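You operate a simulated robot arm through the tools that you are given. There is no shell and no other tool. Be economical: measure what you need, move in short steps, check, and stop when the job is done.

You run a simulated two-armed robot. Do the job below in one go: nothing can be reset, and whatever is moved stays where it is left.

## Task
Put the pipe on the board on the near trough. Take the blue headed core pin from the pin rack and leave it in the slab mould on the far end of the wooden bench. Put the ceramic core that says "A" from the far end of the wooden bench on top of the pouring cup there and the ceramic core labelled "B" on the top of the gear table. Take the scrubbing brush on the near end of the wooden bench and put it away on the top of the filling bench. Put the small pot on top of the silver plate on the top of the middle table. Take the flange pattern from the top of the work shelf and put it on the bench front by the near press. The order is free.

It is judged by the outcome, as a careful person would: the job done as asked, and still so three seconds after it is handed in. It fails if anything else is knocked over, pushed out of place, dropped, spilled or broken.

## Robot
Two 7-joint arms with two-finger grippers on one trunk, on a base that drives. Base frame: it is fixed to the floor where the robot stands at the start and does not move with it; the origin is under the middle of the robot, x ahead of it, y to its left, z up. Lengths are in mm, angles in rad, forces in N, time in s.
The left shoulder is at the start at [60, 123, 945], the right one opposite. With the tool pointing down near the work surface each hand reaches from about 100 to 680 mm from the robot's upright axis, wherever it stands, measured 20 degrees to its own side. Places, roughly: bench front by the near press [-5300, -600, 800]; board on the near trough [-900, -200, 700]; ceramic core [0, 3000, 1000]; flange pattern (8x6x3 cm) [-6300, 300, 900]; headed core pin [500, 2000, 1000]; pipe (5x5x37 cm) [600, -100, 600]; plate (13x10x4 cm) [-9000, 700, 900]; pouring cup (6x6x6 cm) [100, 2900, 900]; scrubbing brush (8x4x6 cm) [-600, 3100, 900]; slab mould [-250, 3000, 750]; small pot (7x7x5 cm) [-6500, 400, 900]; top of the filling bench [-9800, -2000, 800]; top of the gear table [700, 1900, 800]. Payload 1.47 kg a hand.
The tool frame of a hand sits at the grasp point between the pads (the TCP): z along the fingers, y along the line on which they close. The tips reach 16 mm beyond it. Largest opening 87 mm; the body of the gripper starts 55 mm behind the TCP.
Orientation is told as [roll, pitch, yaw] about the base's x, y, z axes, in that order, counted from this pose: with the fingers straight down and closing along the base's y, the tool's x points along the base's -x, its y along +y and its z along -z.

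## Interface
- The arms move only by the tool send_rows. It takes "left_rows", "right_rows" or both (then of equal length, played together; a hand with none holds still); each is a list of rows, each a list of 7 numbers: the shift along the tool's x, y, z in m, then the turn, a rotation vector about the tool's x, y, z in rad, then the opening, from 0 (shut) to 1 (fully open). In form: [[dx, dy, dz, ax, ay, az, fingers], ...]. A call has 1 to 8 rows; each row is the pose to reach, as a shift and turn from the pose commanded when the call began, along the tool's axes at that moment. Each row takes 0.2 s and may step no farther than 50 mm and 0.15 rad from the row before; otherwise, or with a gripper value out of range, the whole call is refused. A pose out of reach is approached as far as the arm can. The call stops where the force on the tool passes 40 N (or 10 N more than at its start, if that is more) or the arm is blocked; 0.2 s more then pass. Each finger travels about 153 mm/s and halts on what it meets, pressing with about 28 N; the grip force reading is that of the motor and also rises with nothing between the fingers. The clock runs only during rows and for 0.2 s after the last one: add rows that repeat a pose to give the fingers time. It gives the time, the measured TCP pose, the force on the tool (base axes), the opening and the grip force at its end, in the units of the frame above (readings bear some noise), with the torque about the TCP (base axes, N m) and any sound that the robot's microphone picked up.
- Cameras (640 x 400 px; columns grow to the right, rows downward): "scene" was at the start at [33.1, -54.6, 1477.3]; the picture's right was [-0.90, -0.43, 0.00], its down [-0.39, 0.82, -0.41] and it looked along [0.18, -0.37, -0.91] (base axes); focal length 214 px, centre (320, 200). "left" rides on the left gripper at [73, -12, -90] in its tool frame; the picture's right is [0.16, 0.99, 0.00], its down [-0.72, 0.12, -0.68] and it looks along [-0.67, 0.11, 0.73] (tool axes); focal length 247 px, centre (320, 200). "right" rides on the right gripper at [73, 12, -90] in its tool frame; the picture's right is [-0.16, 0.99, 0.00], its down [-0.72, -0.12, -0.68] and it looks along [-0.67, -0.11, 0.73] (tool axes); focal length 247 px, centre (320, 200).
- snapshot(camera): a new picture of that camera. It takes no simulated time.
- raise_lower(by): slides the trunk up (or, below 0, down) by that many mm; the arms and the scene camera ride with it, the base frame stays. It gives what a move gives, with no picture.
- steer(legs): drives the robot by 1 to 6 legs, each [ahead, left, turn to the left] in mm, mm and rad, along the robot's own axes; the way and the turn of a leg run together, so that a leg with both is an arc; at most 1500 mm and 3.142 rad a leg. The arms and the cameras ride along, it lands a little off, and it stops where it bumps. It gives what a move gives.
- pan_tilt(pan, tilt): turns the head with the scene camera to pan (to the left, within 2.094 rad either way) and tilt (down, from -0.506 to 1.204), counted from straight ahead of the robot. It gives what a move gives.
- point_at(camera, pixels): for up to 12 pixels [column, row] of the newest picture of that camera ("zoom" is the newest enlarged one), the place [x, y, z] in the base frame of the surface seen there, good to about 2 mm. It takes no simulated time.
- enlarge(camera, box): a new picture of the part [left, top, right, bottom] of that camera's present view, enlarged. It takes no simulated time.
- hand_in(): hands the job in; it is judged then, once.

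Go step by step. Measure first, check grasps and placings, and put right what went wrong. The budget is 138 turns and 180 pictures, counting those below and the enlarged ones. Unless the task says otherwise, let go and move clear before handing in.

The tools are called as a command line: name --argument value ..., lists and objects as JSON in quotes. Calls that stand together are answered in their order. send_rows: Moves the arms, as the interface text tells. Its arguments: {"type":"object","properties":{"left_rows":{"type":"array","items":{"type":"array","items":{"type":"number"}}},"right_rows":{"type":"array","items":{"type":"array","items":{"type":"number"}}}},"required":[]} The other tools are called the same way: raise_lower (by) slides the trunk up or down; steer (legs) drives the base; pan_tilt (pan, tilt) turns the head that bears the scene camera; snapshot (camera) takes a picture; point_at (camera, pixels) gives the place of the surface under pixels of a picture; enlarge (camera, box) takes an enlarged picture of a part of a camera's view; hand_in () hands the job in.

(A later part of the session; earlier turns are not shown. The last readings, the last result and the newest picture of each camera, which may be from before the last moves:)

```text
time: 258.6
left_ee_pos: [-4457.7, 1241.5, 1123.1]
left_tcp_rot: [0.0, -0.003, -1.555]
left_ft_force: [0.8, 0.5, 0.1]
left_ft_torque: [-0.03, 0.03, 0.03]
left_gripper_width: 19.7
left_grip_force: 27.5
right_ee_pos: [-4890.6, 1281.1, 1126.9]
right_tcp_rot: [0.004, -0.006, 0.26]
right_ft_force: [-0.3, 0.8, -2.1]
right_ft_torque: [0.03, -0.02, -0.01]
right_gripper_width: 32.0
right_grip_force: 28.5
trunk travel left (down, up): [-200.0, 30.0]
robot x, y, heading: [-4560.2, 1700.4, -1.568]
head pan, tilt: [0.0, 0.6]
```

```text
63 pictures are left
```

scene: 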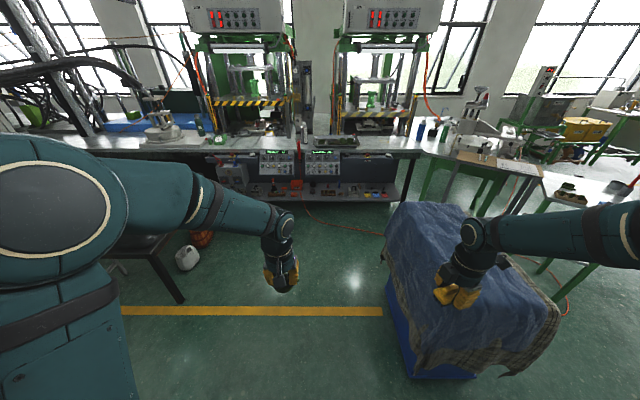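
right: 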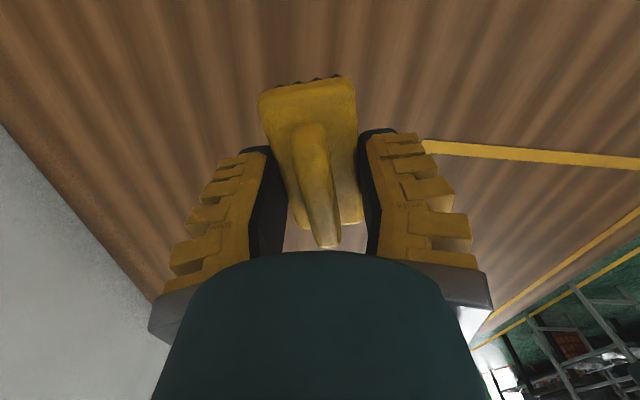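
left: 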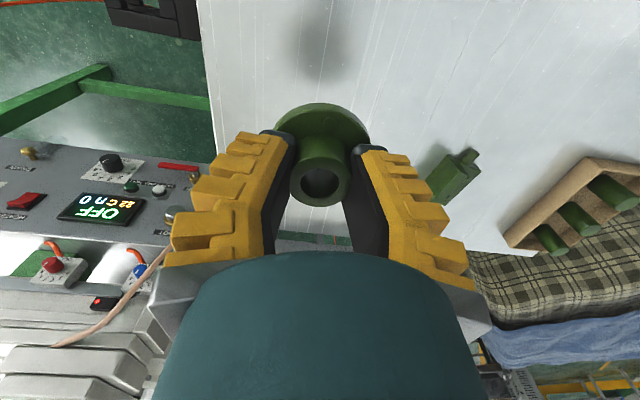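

Measure the bed's extent and the circle from here.

point_at --camera "scene" --pixels '[[392, 300], [412, 375], [390, 215], [470, 208], [400, 148], [385, 155], [345, 142], [400, 190], [340, 185], [150, 240], [200, 255], [505, 200]]'

enlarge --camera "scene" --box '[290, 110, 450, 220]'

```text
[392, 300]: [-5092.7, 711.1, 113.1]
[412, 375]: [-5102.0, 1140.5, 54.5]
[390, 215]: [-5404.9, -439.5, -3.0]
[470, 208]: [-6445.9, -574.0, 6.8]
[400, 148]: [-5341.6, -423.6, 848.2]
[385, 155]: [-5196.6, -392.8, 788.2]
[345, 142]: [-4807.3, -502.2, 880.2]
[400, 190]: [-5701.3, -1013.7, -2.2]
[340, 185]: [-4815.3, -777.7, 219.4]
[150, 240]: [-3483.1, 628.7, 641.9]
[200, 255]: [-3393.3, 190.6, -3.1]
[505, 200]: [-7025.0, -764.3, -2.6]
```

```text
3.64 times, centred on (370, 165) of scene
```

zoom: 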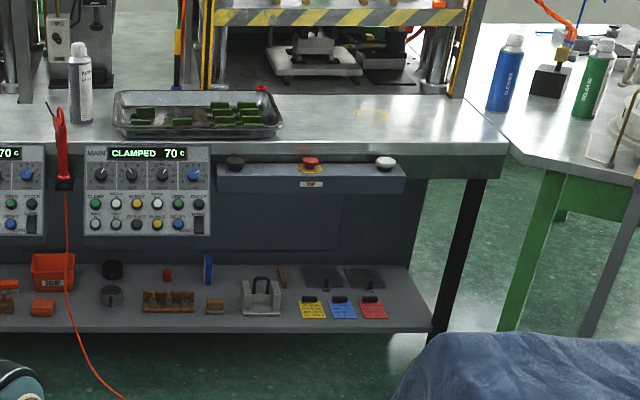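

Tuck the right hand in, drive south to the bench and strafe west in front of the circle.

send_rows --right_rows '[[-0.042, 0.023, 0, 0, 0, 0, 0], [-0.084, 0.046, 0, 0, 0, 0, 0], [-0.127, 0.07, 0, 0, 0, 0, 0]]'

steer --legs '[[1500, 0, 0], [130, 0, 0], [0, -630, 0]]'

pan_tilt --pan 0 --tilt 0.8

snapshot --camera "scene"

snapshot --camera "left"

```text
time: 259.4
left_ee_pos: [-4457.1, 1242.9, 1123.9]
left_tcp_rot: [-0.002, -0.002, -1.555]
left_ft_force: [0.7, 1.0, 0.6]
left_ft_torque: [0.0, 0.01, 0.05]
left_gripper_width: 19.7
left_grip_force: 28.0
right_ee_pos: [-4785.3, 1384.9, 1127.6]
right_tcp_rot: [0.002, -0.003, 0.258]
right_ft_force: [-0.8, 0.4, -0.1]
right_ft_torque: [-0.06, 0.06, 0.0]
right_gripper_width: 32.1
right_grip_force: 28.1
trunk travel left (down, up): [-200.0, 30.0]
robot x, y, heading: [-4558.6, 1702.0, -1.57]
head pan, tilt: [0.0, 0.6]
```

```text
time: 273.2
left_ee_pos: [-5096.4, -370.3, 1123.6]
left_tcp_rot: [0.0, -0.003, -1.563]
left_ft_force: [-0.1, 0.4, -0.3]
left_ft_torque: [0.01, 0.0, 0.01]
left_gripper_width: 19.8
left_grip_force: 27.9
right_ee_pos: [-5422.1, -227.5, 1127.2]
right_tcp_rot: [0.004, -0.005, 0.248]
right_ft_force: [-0.1, -0.5, 0.1]
right_ft_torque: [0.01, -0.01, -0.03]
right_gripper_width: 32.1
right_grip_force: 28.1
trunk travel left (down, up): [-200.0, 30.0]
robot x, y, heading: [-5192.2, 86.7, -1.575]
head pan, tilt: [0.0, 0.6]
```

```text
time: 273.9
left_ee_pos: [-5095.8, -369.4, 1123.3]
left_tcp_rot: [0.001, -0.003, -1.566]
left_ft_force: [-0.2, 0.3, -0.6]
left_ft_torque: [-0.02, 0.03, -0.02]
left_gripper_width: 19.5
left_grip_force: 28.0
right_ee_pos: [-5422.1, -226.6, 1127.8]
right_tcp_rot: [0.003, -0.005, 0.249]
right_ft_force: [-0.1, -0.3, -1.3]
right_ft_torque: [0.03, 0.02, 0.01]
right_gripper_width: 32.1
right_grip_force: 28.3
trunk travel left (down, up): [-200.0, 30.0]
robot x, y, heading: [-5191.3, 84.0, -1.577]
head pan, tilt: [0.0, 0.799]
```

```text
61 pictures are left
```

scene: 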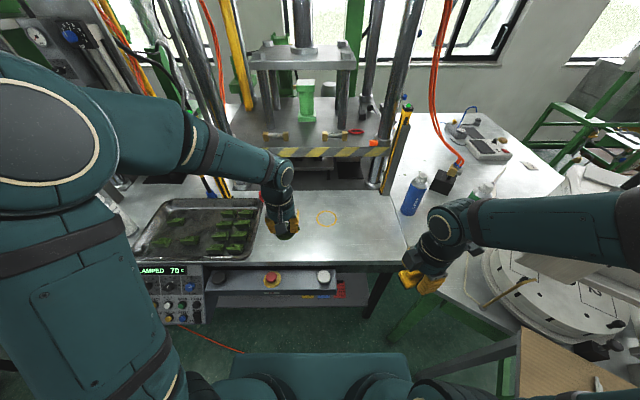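

```text
60 pictures are left
```

left: 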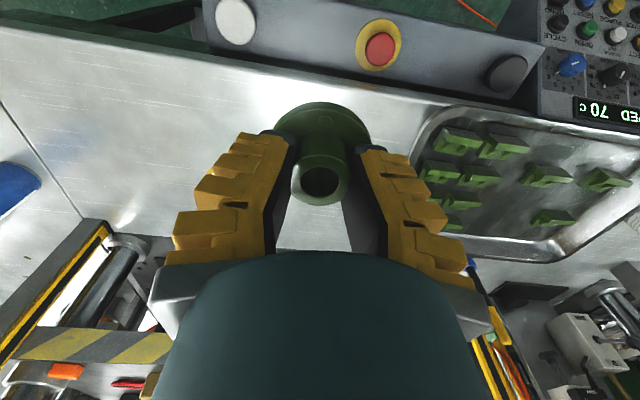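

Measure the circle centre.

point_at --camera "scene" --pixels '[[326, 218], [316, 217], [337, 218], [326, 210], [326, 226], [326, 192], [330, 160]]'

```text
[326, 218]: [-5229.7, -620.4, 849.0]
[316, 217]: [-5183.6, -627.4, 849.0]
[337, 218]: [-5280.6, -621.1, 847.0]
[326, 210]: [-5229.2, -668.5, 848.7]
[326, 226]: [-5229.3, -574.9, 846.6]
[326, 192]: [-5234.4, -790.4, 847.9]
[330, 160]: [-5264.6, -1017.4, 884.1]
```

Circle centre ≈[-5231,-622]. Drive 70 mm closer and move the flange above it.

steer --legs '[[70, 0, 0]]'

send_rows --left_rows '[[-0.036, -0.027, 0, 0, 0, 0, 0], [-0.072, -0.054, 0, 0, 0, 0, 0], [-0.109, -0.081, 0, 0, 0, 0, 0], [-0.145, -0.108, 0, 0, 0, 0, 0], [-0.182, -0.135, 0, 0, 0, 0, 0], [-0.182, -0.135, 0.045, 0, 0, 0, 0], [-0.182, -0.135, 0.09, 0, 0, 0, 0]]'

snapshot --camera "left"

snapshot --camera "scene"

```text
time: 274.9
left_ee_pos: [-5096.3, -440.7, 1123.1]
left_tcp_rot: [0.001, -0.003, -1.565]
left_ft_force: [-0.2, 0.2, -0.6]
left_ft_torque: [0.0, -0.02, -0.04]
left_gripper_width: 19.6
left_grip_force: 28.0
right_ee_pos: [-5422.2, -298.0, 1126.1]
right_tcp_rot: [0.005, -0.005, 0.248]
right_ft_force: [0.7, 0.3, -0.9]
right_ft_torque: [0.03, -0.01, -0.02]
right_gripper_width: 32.1
right_grip_force: 27.9
trunk travel left (down, up): [-200.0, 30.0]
robot x, y, heading: [-5192.8, 22.8, -1.582]
head pan, tilt: [0.0, 0.799]
```

```text
time: 276.5
left_ee_pos: [-5230.9, -623.1, 1032.6]
left_tcp_rot: [0.0, -0.002, -1.568]
left_ft_force: [0.1, 0.3, -1.2]
left_ft_torque: [0.0, 0.01, 0.01]
left_gripper_width: 19.5
left_grip_force: 28.3
right_ee_pos: [-5422.3, -296.2, 1127.1]
right_tcp_rot: [0.005, -0.004, 0.247]
right_ft_force: [0.3, -0.2, -0.8]
right_ft_torque: [0.0, 0.02, 0.0]
right_gripper_width: 31.9
right_grip_force: 27.8
trunk travel left (down, up): [-200.0, 30.0]
robot x, y, heading: [-5194.3, 18.7, -1.578]
head pan, tilt: [0.0, 0.799]
```

```text
59 pictures are left
```

left: 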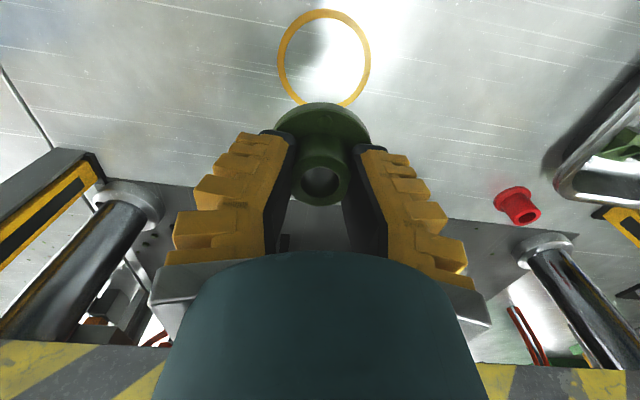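

```text
58 pictures are left
```

scene: 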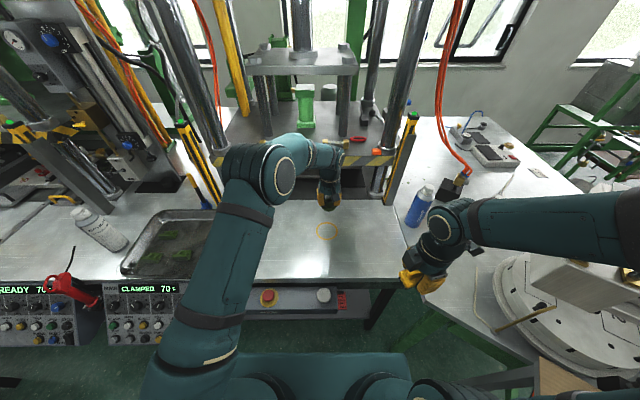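

Over the circle. Lower to contact.

send_rows --left_rows '[[0, 0, 0.045, 0, 0, 0, 0], [0, 0, 0.09, 0, 0, 0, 0], [0, 0, 0.13, 0, 0, 0, 0], [0, 0, 0.145, 0, 0, 0, 0], [0, 0, 0.15, 0, 0, 0, 0], [0, 0, 0.154, 0, 0, 0, 0]]'

snapshot --camera "left"

```text
time: 277.9
left_ee_pos: [-5229.6, -621.2, 880.2]
left_tcp_rot: [0.0, -0.004, -1.568]
left_ft_force: [-1.2, 0.1, 1.0]
left_ft_torque: [-0.03, -0.01, -0.01]
left_gripper_width: 19.6
left_grip_force: 28.5
right_ee_pos: [-5423.8, -294.6, 1127.5]
right_tcp_rot: [0.003, -0.006, 0.247]
right_ft_force: [0.8, -0.7, -0.7]
right_ft_torque: [0.0, -0.02, 0.0]
right_gripper_width: 31.9
right_grip_force: 28.3
trunk travel left (down, up): [-200.0, 30.0]
robot x, y, heading: [-5192.2, 18.4, -1.577]
head pan, tilt: [0.0, 0.799]
```

```text
57 pictures are left
```

left: 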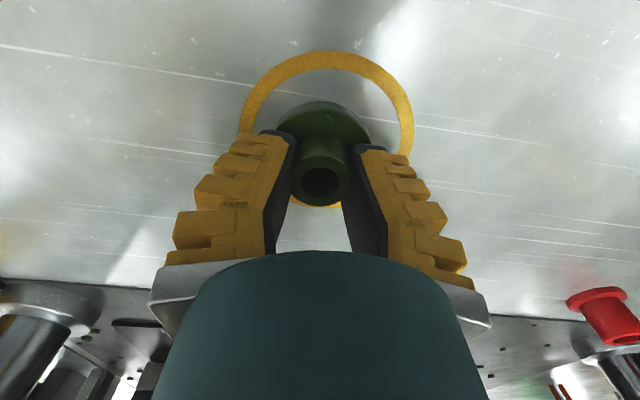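

Inside the circle. Lower the last mm, release, rise.

send_rows --left_rows '[[0, 0, 0.002, 0, 0, 0, 0], [0, 0, 0.004, 0, 0, 0, 0], [0, 0, 0.005, 0, 0, 0, 0]]'

send_rows --left_rows '[[0, 0, -0.001, 0, 0, 0, 0.2], [0, 0, -0.001, 0, 0, 0, 0.45], [0, 0, -0.001, 0, 0, 0, 0.6], [0, 0, -0.03, 0, 0, 0, 0.6], [0, 0, -0.075, 0, 0, 0, 0.6], [0, 0, -0.12, 0, 0, 0, 0.6], [0, 0, -0.165, 0, 0, 0, 0.6]]'

snapshot --camera "left"

```text
time: 278.7
left_ee_pos: [-5229.3, -622.5, 876.8]
left_tcp_rot: [0.0, -0.007, -1.565]
left_ft_force: [1.8, -0.7, 18.5]
left_ft_torque: [-0.06, -0.03, -0.01]
left_gripper_width: 21.4
left_grip_force: 28.2
right_ee_pos: [-5422.3, -295.7, 1127.7]
right_tcp_rot: [0.002, -0.005, 0.247]
right_ft_force: [0.5, -0.1, -1.7]
right_ft_torque: [-0.03, 0.0, 0.02]
right_gripper_width: 32.3
right_grip_force: 27.6
trunk travel left (down, up): [-200.0, 30.0]
robot x, y, heading: [-5192.8, 20.7, -1.579]
head pan, tilt: [0.0, 0.799]
```

```text
time: 280.3
left_ee_pos: [-5231.0, -621.1, 1041.1]
left_tcp_rot: [0.001, -0.002, -1.568]
left_ft_force: [1.5, 1.0, -0.4]
left_ft_torque: [0.0, -0.05, 0.01]
left_gripper_width: 57.3
left_grip_force: 3.5
right_ee_pos: [-5422.9, -295.4, 1126.8]
right_tcp_rot: [0.002, -0.006, 0.248]
right_ft_force: [0.5, 0.5, -0.5]
right_ft_torque: [-0.02, 0.0, 0.02]
right_gripper_width: 32.0
right_grip_force: 27.8
trunk travel left (down, up): [-200.0, 30.0]
robot x, y, heading: [-5197.8, 22.2, -1.581]
head pan, tilt: [0.0, 0.799]
```

```text
56 pictures are left
```

left: 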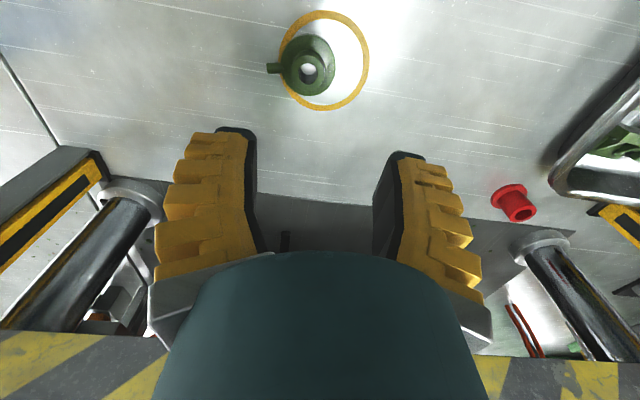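

Flange rests in the circle. Retract and return to the work shelf for the pot.

send_rows --left_rows '[[0.02, 0, -0.04, 0, 0, 0, 0.8], [0.06, 0.01, -0.06, 0, 0, 0, 1], [0.1, 0.03, -0.07, 0, 0, 0, 1], [0.14, 0.05, -0.08, 0, 0, 0, 1], [0.18, 0.07, -0.08, 0, 0, 0, 1]]'

steer --legs '[[-60, 0, 0], [0, 640, 0], [-1500, 0, 0], [-100, 0, 0], [0, -1500, 0], [0, -890, 0]]'

```text
time: 281.5
left_ee_pos: [-5160.4, -440.6, 1119.4]
left_tcp_rot: [0.0, -0.002, -1.568]
left_ft_force: [-0.1, -0.8, -0.5]
left_ft_torque: [-0.02, -0.01, -0.02]
left_gripper_width: 87.3
left_grip_force: 0.0
right_ee_pos: [-5422.6, -294.5, 1127.5]
right_tcp_rot: [0.002, -0.005, 0.247]
right_ft_force: [0.0, 0.9, -0.6]
right_ft_torque: [-0.03, 0.05, 0.0]
right_gripper_width: 32.0
right_grip_force: 27.6
trunk travel left (down, up): [-200.0, 30.0]
robot x, y, heading: [-5192.8, 16.7, -1.577]
head pan, tilt: [0.0, 0.799]
```

```text
time: 316.6
left_ee_pos: [-6914.8, 1256.3, 1118.6]
left_tcp_rot: [-0.001, -0.003, -1.586]
left_ft_force: [-0.7, -0.7, -0.7]
left_ft_torque: [-0.02, 0.02, -0.01]
left_gripper_width: 87.0
left_grip_force: 0.0
right_ee_pos: [-7173.2, 1408.6, 1126.9]
right_tcp_rot: [0.005, -0.005, 0.227]
right_ft_force: [-0.7, 0.3, -0.3]
right_ft_torque: [0.02, -0.01, 0.0]
right_gripper_width: 31.9
right_grip_force: 27.3
trunk travel left (down, up): [-200.0, 30.0]
robot x, y, heading: [-6938.5, 1716.3, -1.596]
head pan, tilt: [0.0, 0.799]
```

Drive to the shelf again for the pot.

steer --legs '[[1000, 65, 0], [0, 0, 0.98]]'

snapshot --camera "scene"

snapshot --camera "left"

```text
time: 324.3
left_ee_pos: [-6500.7, 485.1, 1118.7]
left_tcp_rot: [0.001, -0.003, -0.599]
left_ft_force: [0.5, 0.5, 0.9]
left_ft_torque: [0.0, 0.01, 0.0]
left_gripper_width: 86.9
left_grip_force: 0.1
right_ee_pos: [-6769.8, 352.7, 1127.5]
right_tcp_rot: [0.003, -0.005, 1.215]
right_ft_force: [0.4, 0.2, -0.8]
right_ft_torque: [0.02, 0.01, 0.02]
right_gripper_width: 31.9
right_grip_force: 28.2
trunk travel left (down, up): [-200.0, 30.0]
robot x, y, heading: [-6897.3, 721.5, -0.612]
head pan, tilt: [0.0, 0.799]
```

```text
55 pictures are left
```

scene: 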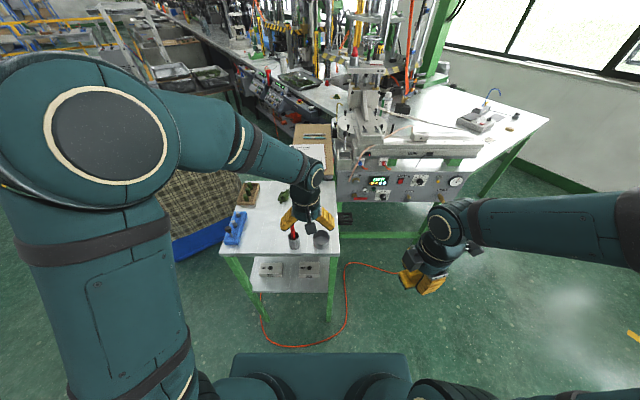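

```text
54 pictures are left
```

left: 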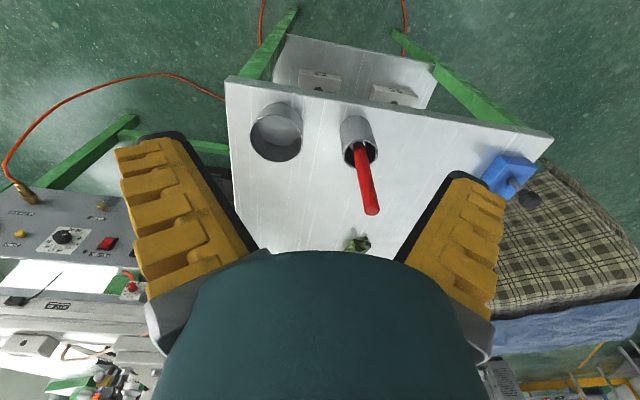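

Measure the pot rim precisely.

enlarge --camera "left" --box '[230, 90, 390, 220]'

point_at --camera "left" --pixels '[[252, 138], [302, 136], [277, 117], [278, 161], [277, 105], [344, 140], [372, 208], [365, 160]]'

```text
3.08 times, centred on (310, 155) of left
```

zoom: 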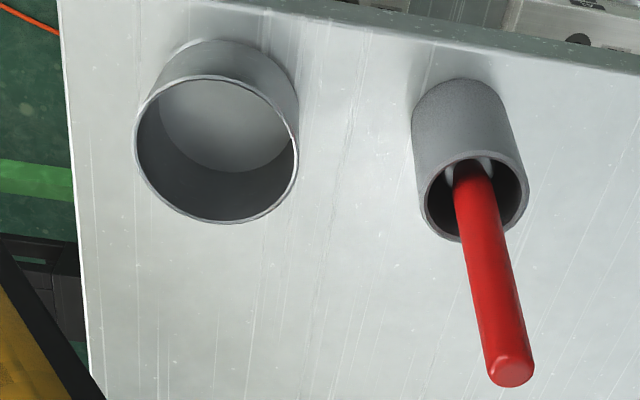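

```text
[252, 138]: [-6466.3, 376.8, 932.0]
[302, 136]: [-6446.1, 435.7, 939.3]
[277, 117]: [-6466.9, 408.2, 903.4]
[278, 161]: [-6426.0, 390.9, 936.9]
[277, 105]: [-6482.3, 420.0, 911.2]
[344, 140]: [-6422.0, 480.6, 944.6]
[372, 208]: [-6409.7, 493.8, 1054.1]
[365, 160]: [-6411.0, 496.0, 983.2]
```

Pot centre ≈[-6455,407], rim ≈940; red stick stands 97 mm aside. Move above the pot.

send_rows --left_rows '[[-0.041, -0.0193, 0, 0, 0, 0, 1], [-0.0818, -0.0387, 0.0, 0, 0, 0, 1], [-0.0818, -0.0387, 0.04, 0, 0, 0, 1], [-0.0818, -0.0387, 0.08, 0, 0, 0, 1], [-0.0818, -0.0387, 0.11, 0, 0, 0, 1]]'

snapshot --camera "left"

point_at --camera "left" --pixels '[[300, 120], [340, 120]]'

```text
time: 325.5
left_ee_pos: [-6455.5, 406.9, 1008.7]
left_tcp_rot: [-0.002, -0.003, -0.599]
left_ft_force: [0.3, 0.4, 0.3]
left_ft_torque: [0.01, -0.02, 0.01]
left_gripper_width: 87.0
left_grip_force: 0.0
right_ee_pos: [-6771.1, 351.6, 1127.3]
right_tcp_rot: [0.002, -0.008, 1.216]
right_ft_force: [-0.3, -0.4, 0.0]
right_ft_torque: [0.01, 0.01, 0.01]
right_gripper_width: 32.1
right_grip_force: 28.5
trunk travel left (down, up): [-200.0, 30.0]
robot x, y, heading: [-6896.5, 719.0, -0.609]
head pan, tilt: [0.0, 0.799]
```

```text
52 pictures are left
```

left: 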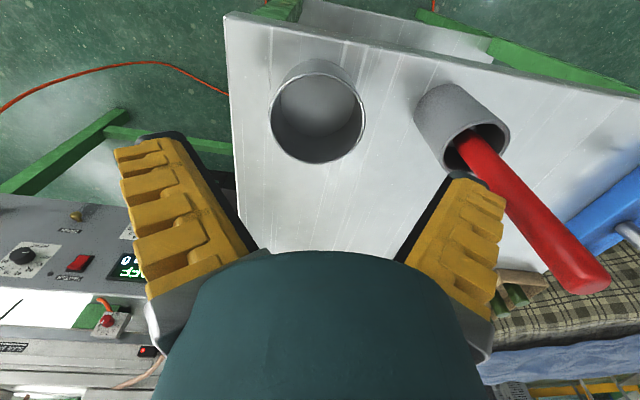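

```text
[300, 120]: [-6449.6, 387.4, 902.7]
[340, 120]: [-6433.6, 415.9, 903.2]
```

Centred. Descend 70 mm and grip the pot.

send_rows --left_rows '[[0, -0.001, 0.04, 0, 0, 0, 1], [0, -0.001, 0.07, 0, 0, 0, 1], [0, -0.001, 0.07, 0, 0, 0, 0.6], [0, -0.001, 0.07, 0, 0, 0, 0.3], [0, -0.001, 0.07, 0, 0, 0, 0.3]]'

snapshot --camera "left"

```text
time: 326.7
left_ee_pos: [-6456.7, 406.3, 937.4]
left_tcp_rot: [0.002, -0.004, -0.598]
left_ft_force: [-0.5, -0.5, 1.5]
left_ft_torque: [0.05, -0.01, -0.02]
left_gripper_width: 56.6
left_grip_force: 28.1
right_ee_pos: [-6771.3, 353.1, 1127.5]
right_tcp_rot: [0.004, -0.004, 1.215]
right_ft_force: [0.2, 0.9, -0.9]
right_ft_torque: [-0.01, 0.03, -0.01]
right_gripper_width: 31.8
right_grip_force: 28.1
trunk travel left (down, up): [-200.0, 30.0]
robot x, y, heading: [-6897.2, 719.6, -0.611]
head pan, tilt: [0.0, 0.799]
```

```text
51 pictures are left
```

left: 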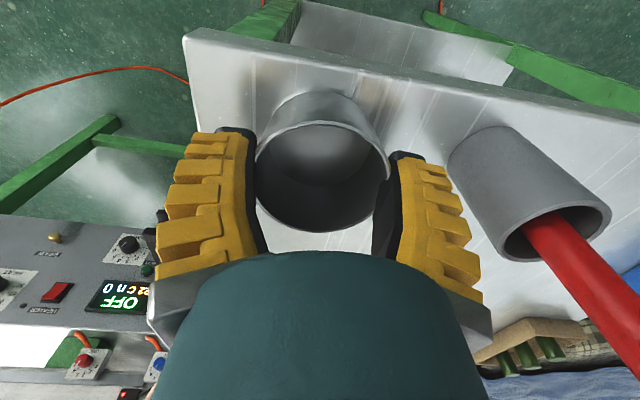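

Pot gripped. Lift and retract, then back off from the shelf.

send_rows --left_rows '[[0, 0, -0.02, 0, 0, 0, 0.3], [0, 0, -0.06, 0, 0, 0, 0.3], [0, 0, -0.1, 0, 0, 0, 0.3], [0, 0, -0.145, 0, 0, 0, 0.3], [0, 0, -0.185, 0, 0, 0, 0.3], [0.04, 0, -0.185, 0, 0, 0, 0.3], [0.08, 0, -0.185, 0, 0, 0, 0.3]]'

steer --legs '[[-400, 0, 0], [0, 0, -1.2], [0, 0, -1.35]]'

pan_tilt --pan 0 --tilt 0.5

snapshot --camera "scene"

snapshot --camera "left"

```text
time: 328.3
left_ee_pos: [-6523.1, 452.7, 1124.2]
left_tcp_rot: [0.0, -0.006, -0.596]
left_ft_force: [-0.4, 0.4, -0.7]
left_ft_torque: [0.01, -0.01, -0.02]
left_gripper_width: 56.6
left_grip_force: 27.9
right_ee_pos: [-6770.5, 353.0, 1128.3]
right_tcp_rot: [0.002, -0.004, 1.215]
right_ft_force: [-0.2, -0.2, -1.1]
right_ft_torque: [0.01, 0.01, -0.03]
right_gripper_width: 32.0
right_grip_force: 27.8
trunk travel left (down, up): [-200.0, 30.0]
robot x, y, heading: [-6898.1, 723.5, -0.609]
head pan, tilt: [0.0, 0.799]
```

```text
time: 337.1
left_ee_pos: [-7687.7, 969.7, 1124.4]
left_tcp_rot: [0.001, -0.004, 3.125]
left_ft_force: [0.1, -0.3, -0.6]
left_ft_torque: [-0.04, -0.01, 0.01]
left_gripper_width: 56.9
left_grip_force: 27.6
right_ee_pos: [-7535.5, 1188.6, 1127.1]
right_tcp_rot: [0.004, -0.005, -1.347]
right_ft_force: [0.5, -0.3, -0.2]
right_ft_torque: [0.01, -0.01, -0.02]
right_gripper_width: 32.0
right_grip_force: 27.4
trunk travel left (down, up): [-200.0, 30.0]
robot x, y, heading: [-7228.2, 948.1, 3.113]
head pan, tilt: [0.0, 0.799]
```

```text
time: 337.9
left_ee_pos: [-7689.4, 971.0, 1123.3]
left_tcp_rot: [-0.002, -0.001, 3.124]
left_ft_force: [0.4, 0.3, -0.3]
left_ft_torque: [0.01, 0.02, -0.03]
left_gripper_width: 56.8
left_grip_force: 28.1
right_ee_pos: [-7535.7, 1189.0, 1126.7]
right_tcp_rot: [0.004, -0.004, -1.346]
right_ft_force: [-1.0, 0.1, -0.3]
right_ft_torque: [-0.02, 0.0, 0.0]
right_gripper_width: 31.7
right_grip_force: 28.2
trunk travel left (down, up): [-200.0, 30.0]
robot x, y, heading: [-7227.3, 949.5, 3.113]
head pan, tilt: [0.0, 0.499]
```

```text
50 pictures are left
```

scene: 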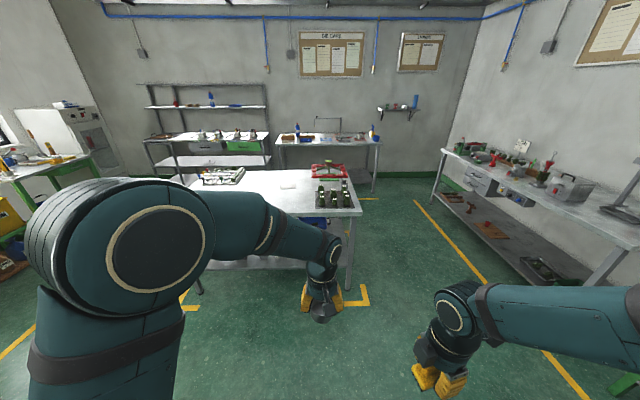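

```text
49 pictures are left
```

left: 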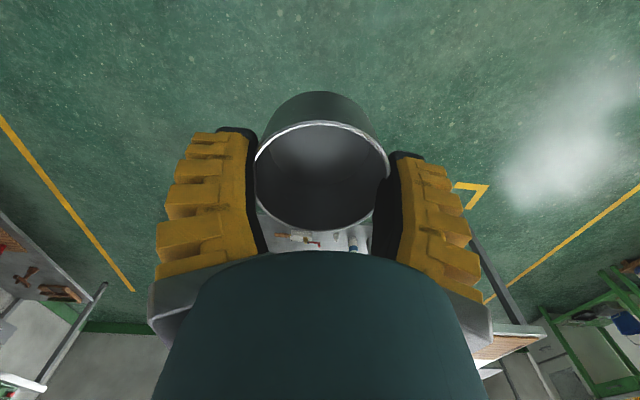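

Zoom on the middle table and measure.

enlarge --camera "scene" --box '[180, 140, 380, 260]'

point_at --camera "scene" --pixels '[[289, 186], [328, 170], [222, 176], [333, 195], [361, 210], [285, 210], [363, 214], [312, 168], [345, 168], [200, 187]]'

```text
3.20 times, centred on (280, 200) of scene
```

zoom: 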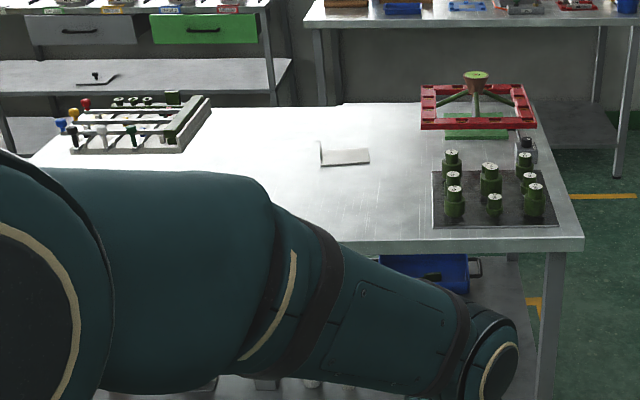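

```text
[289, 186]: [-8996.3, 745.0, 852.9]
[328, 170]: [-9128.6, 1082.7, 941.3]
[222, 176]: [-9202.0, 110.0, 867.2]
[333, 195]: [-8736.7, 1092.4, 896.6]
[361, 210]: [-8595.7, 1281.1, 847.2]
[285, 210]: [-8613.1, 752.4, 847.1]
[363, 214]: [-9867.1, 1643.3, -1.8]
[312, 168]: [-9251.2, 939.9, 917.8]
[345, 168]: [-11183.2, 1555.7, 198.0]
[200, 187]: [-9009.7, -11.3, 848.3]
```

Plate at ≈[-8996,745,853]; table front edge x≈-8600. Drive closer and check the lower shelf.

steer --legs '[[700, 130, 0.028]]'

pan_tilt --pan 0 --tilt 0.85

snapshot --camera "scene"

point_at --camera "scene" --pixels '[[300, 245], [330, 245], [350, 250], [370, 240], [400, 235], [420, 230], [300, 260], [340, 260]]'

```text
time: 341.8
left_ee_pos: [-8386.6, 840.1, 1123.6]
left_tcp_rot: [0.001, -0.001, -3.135]
left_ft_force: [-0.3, -0.1, -0.9]
left_ft_torque: [-0.01, -0.01, 0.03]
left_gripper_width: 56.6
left_grip_force: 28.2
right_ee_pos: [-8238.9, 1062.9, 1127.3]
right_tcp_rot: [0.003, -0.006, -1.323]
right_ft_force: [-0.1, -0.7, -0.8]
right_ft_torque: [0.0, 0.02, 0.0]
right_gripper_width: 31.4
right_grip_force: 28.1
trunk travel left (down, up): [-200.0, 30.0]
robot x, y, heading: [-7924.6, 836.2, 3.138]
head pan, tilt: [0.0, 0.499]
```

```text
time: 342.6
left_ee_pos: [-8385.3, 839.4, 1123.9]
left_tcp_rot: [0.002, -0.005, -3.134]
left_ft_force: [0.0, 1.0, -0.5]
left_ft_torque: [0.01, -0.01, -0.01]
left_gripper_width: 56.7
left_grip_force: 28.2
right_ee_pos: [-8238.0, 1062.6, 1126.9]
right_tcp_rot: [0.003, -0.005, -1.322]
right_ft_force: [-0.1, -0.2, -0.3]
right_ft_torque: [0.02, -0.03, -0.01]
right_gripper_width: 31.5
right_grip_force: 28.0
trunk travel left (down, up): [-200.0, 30.0]
robot x, y, heading: [-7923.1, 831.4, 3.137]
head pan, tilt: [0.0, 0.85]
```

```text
47 pictures are left
```

scene: 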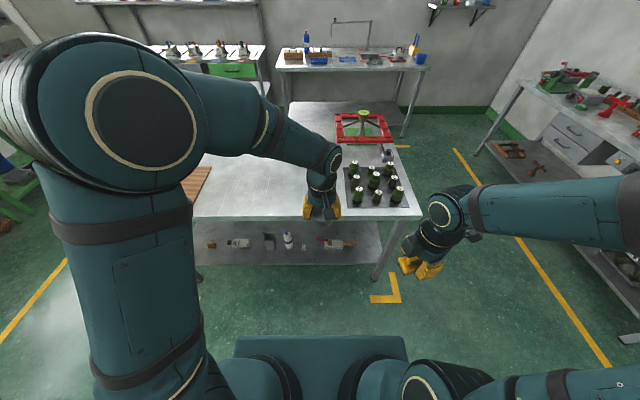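

```text
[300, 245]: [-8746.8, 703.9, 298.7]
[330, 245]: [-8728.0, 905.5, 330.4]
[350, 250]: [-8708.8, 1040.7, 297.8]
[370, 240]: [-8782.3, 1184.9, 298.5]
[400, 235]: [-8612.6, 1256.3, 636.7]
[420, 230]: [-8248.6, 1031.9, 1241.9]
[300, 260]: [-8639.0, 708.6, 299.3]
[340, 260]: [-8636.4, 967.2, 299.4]
```

Measure the robot's own base front edge in this picture to know the clearance.

point_at --camera "scene" --pixels '[[320, 340], [260, 338], [385, 338], [320, 345], [300, 268]]'

```text
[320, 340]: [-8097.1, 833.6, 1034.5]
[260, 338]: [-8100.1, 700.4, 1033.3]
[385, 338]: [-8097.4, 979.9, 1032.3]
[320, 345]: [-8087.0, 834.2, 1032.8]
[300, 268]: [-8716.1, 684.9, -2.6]
```

Earlier at the wooden bench the axis got to 263 mm from the edge safely, so go to x≈-8328 here.

steer --legs '[[405, 30, 0]]'

snapshot --camera "left"

snapshot --camera "scene"

```text
time: 345.2
left_ee_pos: [-8792.3, 811.5, 1124.7]
left_tcp_rot: [0.0, -0.002, -3.132]
left_ft_force: [-0.5, -0.4, -1.3]
left_ft_torque: [-0.02, -0.01, 0.02]
left_gripper_width: 56.8
left_grip_force: 28.0
right_ee_pos: [-8645.4, 1033.2, 1128.1]
right_tcp_rot: [0.003, -0.007, -1.317]
right_ft_force: [-0.3, 0.5, -1.2]
right_ft_torque: [0.0, -0.01, 0.02]
right_gripper_width: 31.8
right_grip_force: 28.2
trunk travel left (down, up): [-200.0, 30.0]
robot x, y, heading: [-8330.4, 804.6, 3.141]
head pan, tilt: [0.0, 0.85]
```

```text
46 pictures are left
```

left: 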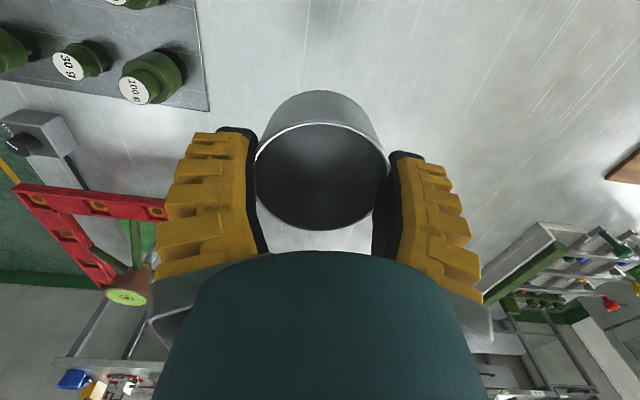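

```text
45 pictures are left
```

scene: 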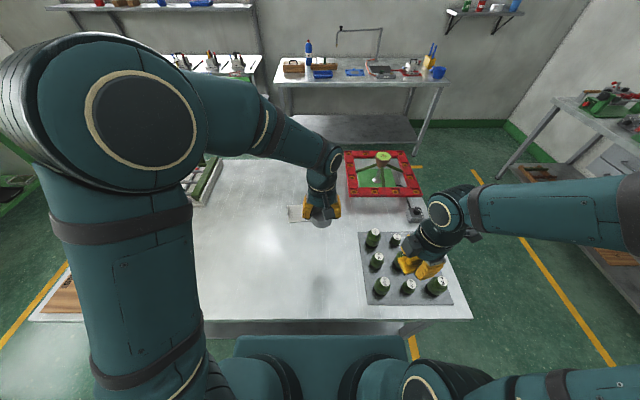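

Plate is at about (298,213). Zoom and measure it.

enlarge --camera "scene" --box '[270, 190, 350, 240]'

point_at --camera "zoom" --pixels '[[150, 125], [150, 245], [180, 180], [230, 240], [230, 220], [160, 150], [170, 235], [200, 130], [320, 250], [230, 250]]'

```text
8.00 times, centred on (310, 215) of scene
```

zoom: 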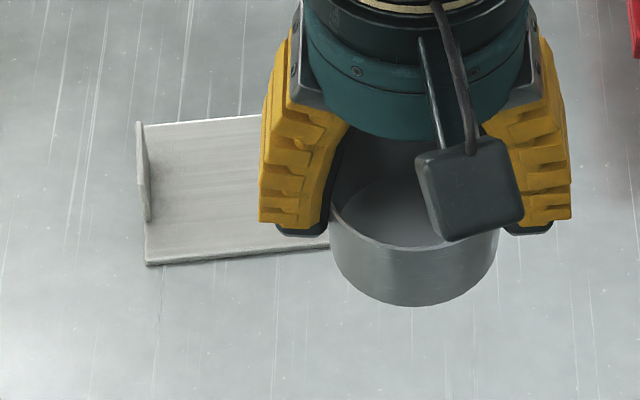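

```text
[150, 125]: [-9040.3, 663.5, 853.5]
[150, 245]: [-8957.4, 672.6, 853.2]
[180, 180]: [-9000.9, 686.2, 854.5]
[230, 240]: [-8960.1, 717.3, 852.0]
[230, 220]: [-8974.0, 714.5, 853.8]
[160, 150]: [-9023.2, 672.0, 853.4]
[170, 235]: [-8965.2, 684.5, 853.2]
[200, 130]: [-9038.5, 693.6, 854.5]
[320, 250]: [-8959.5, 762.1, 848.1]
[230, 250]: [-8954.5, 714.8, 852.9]
```

Plate: x −9042…−8952, y 663…~790, top 853.5, fence at its left end. Move the pot over y≈743.

send_rows --left_rows '[[-0.042, 0.0137, 0, 0, 0, 0, 0.3], [-0.084, 0.0274, 0, 0, 0, 0, 0.3], [-0.126, 0.0411, 0, 0, 0, 0, 0.3], [-0.168, 0.0548, 0, 0, 0, 0, 0.3], [-0.21, 0.0685, 0, 0, 0, 0, 0.3], [-0.21, 0.0685, 0.045, 0, 0, 0, 0.3], [-0.21, 0.0685, 0.09, 0, 0, 0, 0.3]]'

snapshot --camera "left"

enlarge --camera "scene" --box '[260, 170, 360, 240]'

```text
time: 346.8
left_ee_pos: [-9002.6, 739.7, 1033.1]
left_tcp_rot: [0.002, -0.003, -3.134]
left_ft_force: [-0.8, 0.1, -1.0]
left_ft_torque: [-0.02, -0.01, 0.02]
left_gripper_width: 56.6
left_grip_force: 27.8
right_ee_pos: [-8645.9, 1032.1, 1127.2]
right_tcp_rot: [0.004, -0.006, -1.318]
right_ft_force: [0.2, 0.8, -1.3]
right_ft_torque: [0.03, 0.02, -0.04]
right_gripper_width: 31.8
right_grip_force: 28.2
trunk travel left (down, up): [-200.0, 30.0]
robot x, y, heading: [-8328.3, 801.6, 3.14]
head pan, tilt: [0.0, 0.85]
```

```text
43 pictures are left
```

left: 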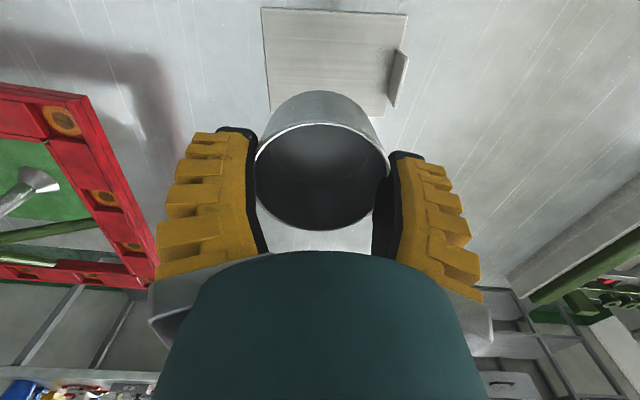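

```text
5.71 times, centred on (310, 205) of scene
```

zoom: 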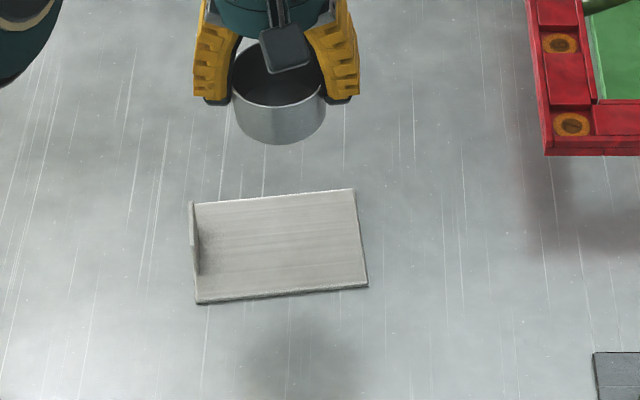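

Plate fully visible; get its corners.

point_at --camera "zoom" --pixels '[[200, 208], [348, 194], [362, 282], [202, 297], [280, 245]]'

point_at --camera "left" --pixels '[[266, 12], [404, 18], [385, 112], [275, 105]]'

```text
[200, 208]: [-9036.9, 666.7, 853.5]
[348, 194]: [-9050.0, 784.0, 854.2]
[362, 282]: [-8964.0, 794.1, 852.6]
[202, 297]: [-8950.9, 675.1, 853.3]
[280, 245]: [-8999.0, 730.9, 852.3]
```

```text
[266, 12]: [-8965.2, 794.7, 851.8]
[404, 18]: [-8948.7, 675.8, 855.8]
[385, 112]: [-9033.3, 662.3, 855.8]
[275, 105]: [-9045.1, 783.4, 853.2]
```

Pot is over the plate centre. Lower to contact.

send_rows --left_rows '[[0, 0.002, 0.045, 0, 0, 0, 0.3], [0, 0.002, 0.09, 0, 0, 0, 0.3], [0, 0.002, 0.125, 0, 0, 0, 0.3], [0, 0.002, 0.134, 0, 0, 0, 0.3], [0, 0.002, 0.138, 0, 0, 0, 0.3], [0, 0.002, 0.141, 0, 0, 0, 0.3]]'

snapshot --camera "left"

```text
time: 348.2
left_ee_pos: [-9001.5, 737.4, 895.2]
left_tcp_rot: [0.001, -0.007, -3.133]
left_ft_force: [0.2, 0.8, 7.6]
left_ft_torque: [-0.11, -0.2, 0.02]
left_gripper_width: 56.9
left_grip_force: 27.9
right_ee_pos: [-8643.5, 1033.0, 1127.4]
right_tcp_rot: [0.004, -0.005, -1.318]
right_ft_force: [0.8, -0.3, -1.5]
right_ft_torque: [0.01, 0.01, -0.03]
right_gripper_width: 31.7
right_grip_force: 27.7
trunk travel left (down, up): [-200.0, 30.0]
robot x, y, heading: [-8330.2, 803.9, 3.134]
head pan, tilt: [0.0, 0.85]
```

```text
41 pictures are left
```

left: 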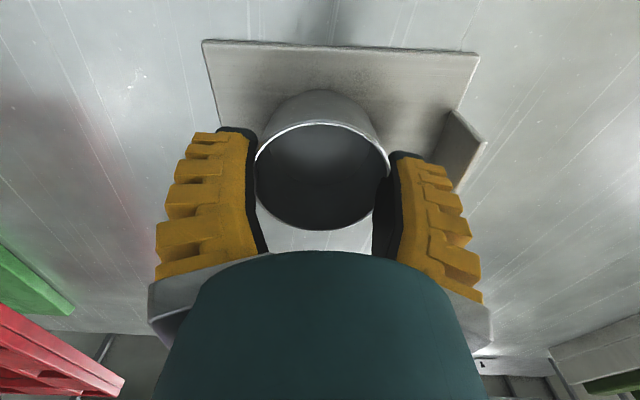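

Contact on the plate. Open modestly (fence nearby), then rise.

send_rows --left_rows '[[0, 0, -0.001, 0, 0, 0, 0.75], [0, 0, -0.001, 0, 0, 0, 0.85], [0, 0, -0.001, 0, 0, 0, 0.85], [0, 0, -0.03, 0, 0, 0, 0.85], [0, 0, -0.07, 0, 0, 0, 0.85], [0, 0, -0.115, 0, 0, 0, 0.85], [0, 0, -0.16, 0, 0, 0, 0.85], [0, 0, -0.2, 0, 0, 0, 0.85]]'

snapshot --camera "left"

enlarge --camera "scene" --box '[260, 170, 360, 240]'

```text
time: 350.0
left_ee_pos: [-9000.7, 738.2, 1095.3]
left_tcp_rot: [-0.001, -0.002, -3.134]
left_ft_force: [0.1, -0.4, -0.2]
left_ft_torque: [0.0, 0.03, -0.02]
left_gripper_width: 76.8
left_grip_force: 2.2
right_ee_pos: [-8644.3, 1034.1, 1128.0]
right_tcp_rot: [0.002, -0.005, -1.317]
right_ft_force: [0.0, -0.1, 0.0]
right_ft_torque: [0.0, 0.0, 0.02]
right_gripper_width: 31.8
right_grip_force: 28.4
trunk travel left (down, up): [-200.0, 30.0]
robot x, y, heading: [-8330.1, 806.5, 3.142]
head pan, tilt: [0.0, 0.85]
```

```text
40 pictures are left
```

left: 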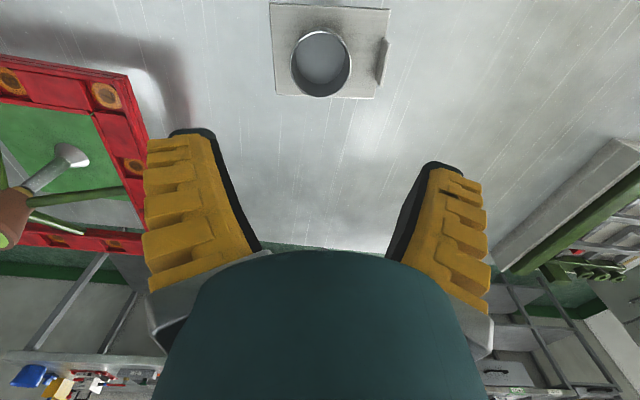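

```text
5.71 times, centred on (310, 205) of scene
```

zoom: 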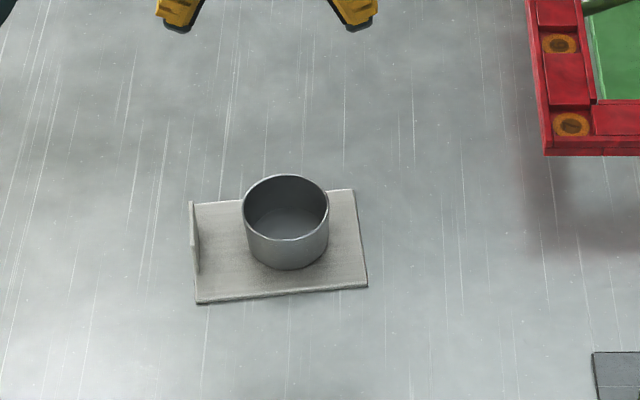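

Pot is on the plate. Retract, back off and look toward the filling bench.

send_rows --left_rows '[[0.045, 0, 0, 0, 0, 0, 1], [0.09, 0, 0, 0, 0, 0, 1], [0.135, 0, 0, 0, 0, 0, 1], [0.18, 0, 0, 0, 0, 0, 1], [0.22, 0, 0, 0, 0, 0, 1]]'

steer --legs '[[-500, 0, 0], [0, 900, 0]]'

pan_tilt --pan 0.75 --tilt 0.5

snapshot --camera "scene"

```text
time: 351.2
left_ee_pos: [-8779.7, 738.4, 1091.6]
left_tcp_rot: [0.0, -0.004, -3.133]
left_ft_force: [-0.2, 0.7, -0.5]
left_ft_torque: [0.0, 0.02, 0.02]
left_gripper_width: 87.0
left_grip_force: 0.1
right_ee_pos: [-8644.8, 1031.8, 1127.3]
right_tcp_rot: [0.001, -0.005, -1.317]
right_ft_force: [0.9, -0.5, -1.3]
right_ft_torque: [-0.01, 0.03, 0.01]
right_gripper_width: 31.6
right_grip_force: 27.3
trunk travel left (down, up): [-200.0, 30.0]
robot x, y, heading: [-8331.5, 804.8, 3.139]
head pan, tilt: [0.0, 0.85]
```

```text
time: 361.9
left_ee_pos: [-8294.0, -157.6, 1092.9]
left_tcp_rot: [0.0, -0.002, -3.14]
left_ft_force: [1.5, 0.1, 0.7]
left_ft_torque: [-0.02, 0.01, 0.01]
left_gripper_width: 87.1
left_grip_force: 0.0
right_ee_pos: [-8154.9, 134.3, 1126.7]
right_tcp_rot: [0.002, -0.005, -1.327]
right_ft_force: [0.3, 0.2, -0.5]
right_ft_torque: [0.02, 0.01, 0.03]
right_gripper_width: 31.5
right_grip_force: 28.2
trunk travel left (down, up): [-200.0, 30.0]
robot x, y, heading: [-7840.6, -95.0, 3.135]
head pan, tilt: [0.0, 0.85]
```

```text
time: 363.0
left_ee_pos: [-8292.8, -158.2, 1093.0]
left_tcp_rot: [0.0, -0.005, -3.141]
left_ft_force: [-0.2, -0.5, 0.4]
left_ft_torque: [0.0, -0.02, -0.01]
left_gripper_width: 87.1
left_grip_force: 0.0
right_ee_pos: [-8152.3, 134.9, 1126.4]
right_tcp_rot: [0.003, -0.005, -1.327]
right_ft_force: [0.2, -0.2, -1.3]
right_ft_torque: [0.01, 0.04, -0.03]
right_gripper_width: 31.7
right_grip_force: 27.7
trunk travel left (down, up): [-200.0, 30.0]
robot x, y, heading: [-7839.6, -97.9, 3.133]
head pan, tilt: [0.75, 0.499]
```

```text
38 pictures are left
```

scene: 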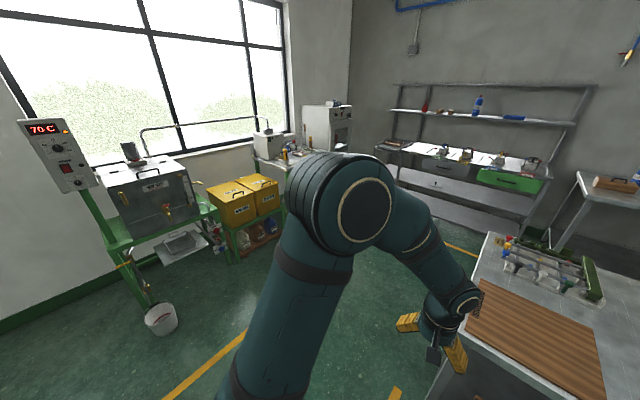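

Filling bench is around (275,155), behind my arm. Measure and approach.

point_at --camera "scene" --pixels '[[262, 160], [290, 162], [262, 225], [235, 250], [150, 325], [190, 240], [310, 155], [340, 150], [280, 270], [410, 205]]'

steer --legs '[[0, 0, 0.95], [600, 0, 0]]'

pan_tilt --pan 0 --tilt 0.5

snapshot --camera "scene"

```text
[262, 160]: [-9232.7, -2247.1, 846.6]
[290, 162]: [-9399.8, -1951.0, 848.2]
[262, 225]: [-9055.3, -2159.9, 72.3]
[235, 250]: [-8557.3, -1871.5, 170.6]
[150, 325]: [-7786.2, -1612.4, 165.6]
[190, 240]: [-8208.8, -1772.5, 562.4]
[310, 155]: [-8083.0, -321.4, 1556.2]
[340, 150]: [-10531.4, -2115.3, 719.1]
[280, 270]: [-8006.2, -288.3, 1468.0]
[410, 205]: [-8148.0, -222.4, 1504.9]
```

```text
time: 368.9
left_ee_pos: [-8395.9, -986.5, 1090.9]
left_tcp_rot: [0.0, -0.003, -2.179]
left_ft_force: [0.8, 0.4, -0.3]
left_ft_torque: [0.0, 0.0, 0.03]
left_gripper_width: 87.0
left_grip_force: 0.0
right_ee_pos: [-8556.1, -704.4, 1125.8]
right_tcp_rot: [0.005, -0.005, -0.363]
right_ft_force: [0.5, -0.9, 0.3]
right_ft_torque: [-0.03, 0.0, -0.04]
right_gripper_width: 31.5
right_grip_force: 28.0
trunk travel left (down, up): [-200.0, 30.0]
robot x, y, heading: [-8186.8, -580.0, -2.192]
head pan, tilt: [0.75, 0.499]
```

```text
time: 369.9
left_ee_pos: [-8396.4, -986.1, 1092.9]
left_tcp_rot: [0.0, -0.003, -2.176]
left_ft_force: [0.0, -0.1, -0.6]
left_ft_torque: [-0.02, 0.0, 0.04]
left_gripper_width: 86.7
left_grip_force: 0.0
right_ee_pos: [-8556.2, -704.3, 1127.9]
right_tcp_rot: [0.004, -0.004, -0.363]
right_ft_force: [0.0, 0.7, -0.2]
right_ft_torque: [0.01, 0.04, -0.01]
right_gripper_width: 31.6
right_grip_force: 28.0
trunk travel left (down, up): [-200.0, 30.0]
robot x, y, heading: [-8185.3, -578.9, -2.19]
head pan, tilt: [0.0, 0.499]
```

```text
37 pictures are left
```

scene: 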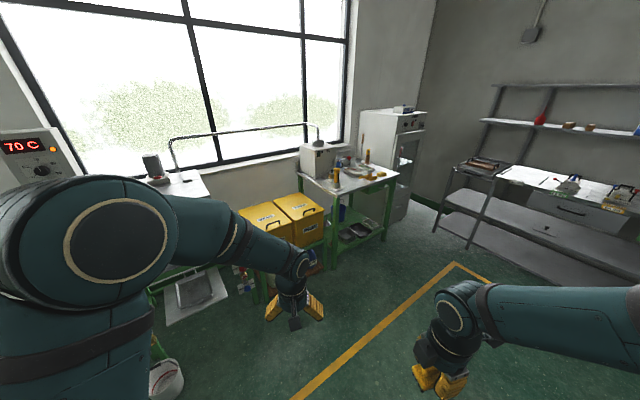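

Filling bench visible at (350,185). Zoom and measure.

enlarge --camera "scene" --box '[280, 130, 420, 230]'

point_at --camera "zoom" --pixels '[[250, 260], [530, 200], [320, 200], [380, 215], [430, 200], [260, 230], [340, 170], [480, 180], [350, 235], [300, 250], [420, 215]]'

```text
4.00 times, centred on (350, 180) of scene
```

zoom: 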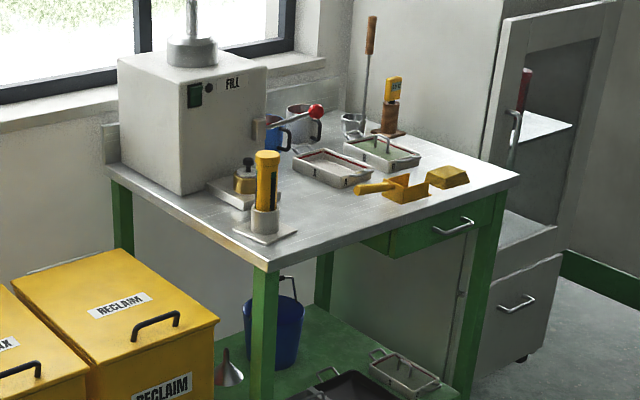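

```text
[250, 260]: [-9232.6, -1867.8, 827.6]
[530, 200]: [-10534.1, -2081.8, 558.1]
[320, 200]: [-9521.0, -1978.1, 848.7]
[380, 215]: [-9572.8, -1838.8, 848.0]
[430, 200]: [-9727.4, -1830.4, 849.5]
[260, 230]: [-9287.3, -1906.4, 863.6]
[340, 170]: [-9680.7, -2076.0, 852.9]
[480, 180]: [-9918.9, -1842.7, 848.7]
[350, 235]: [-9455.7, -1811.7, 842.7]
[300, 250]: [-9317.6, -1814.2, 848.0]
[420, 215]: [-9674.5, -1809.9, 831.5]
```

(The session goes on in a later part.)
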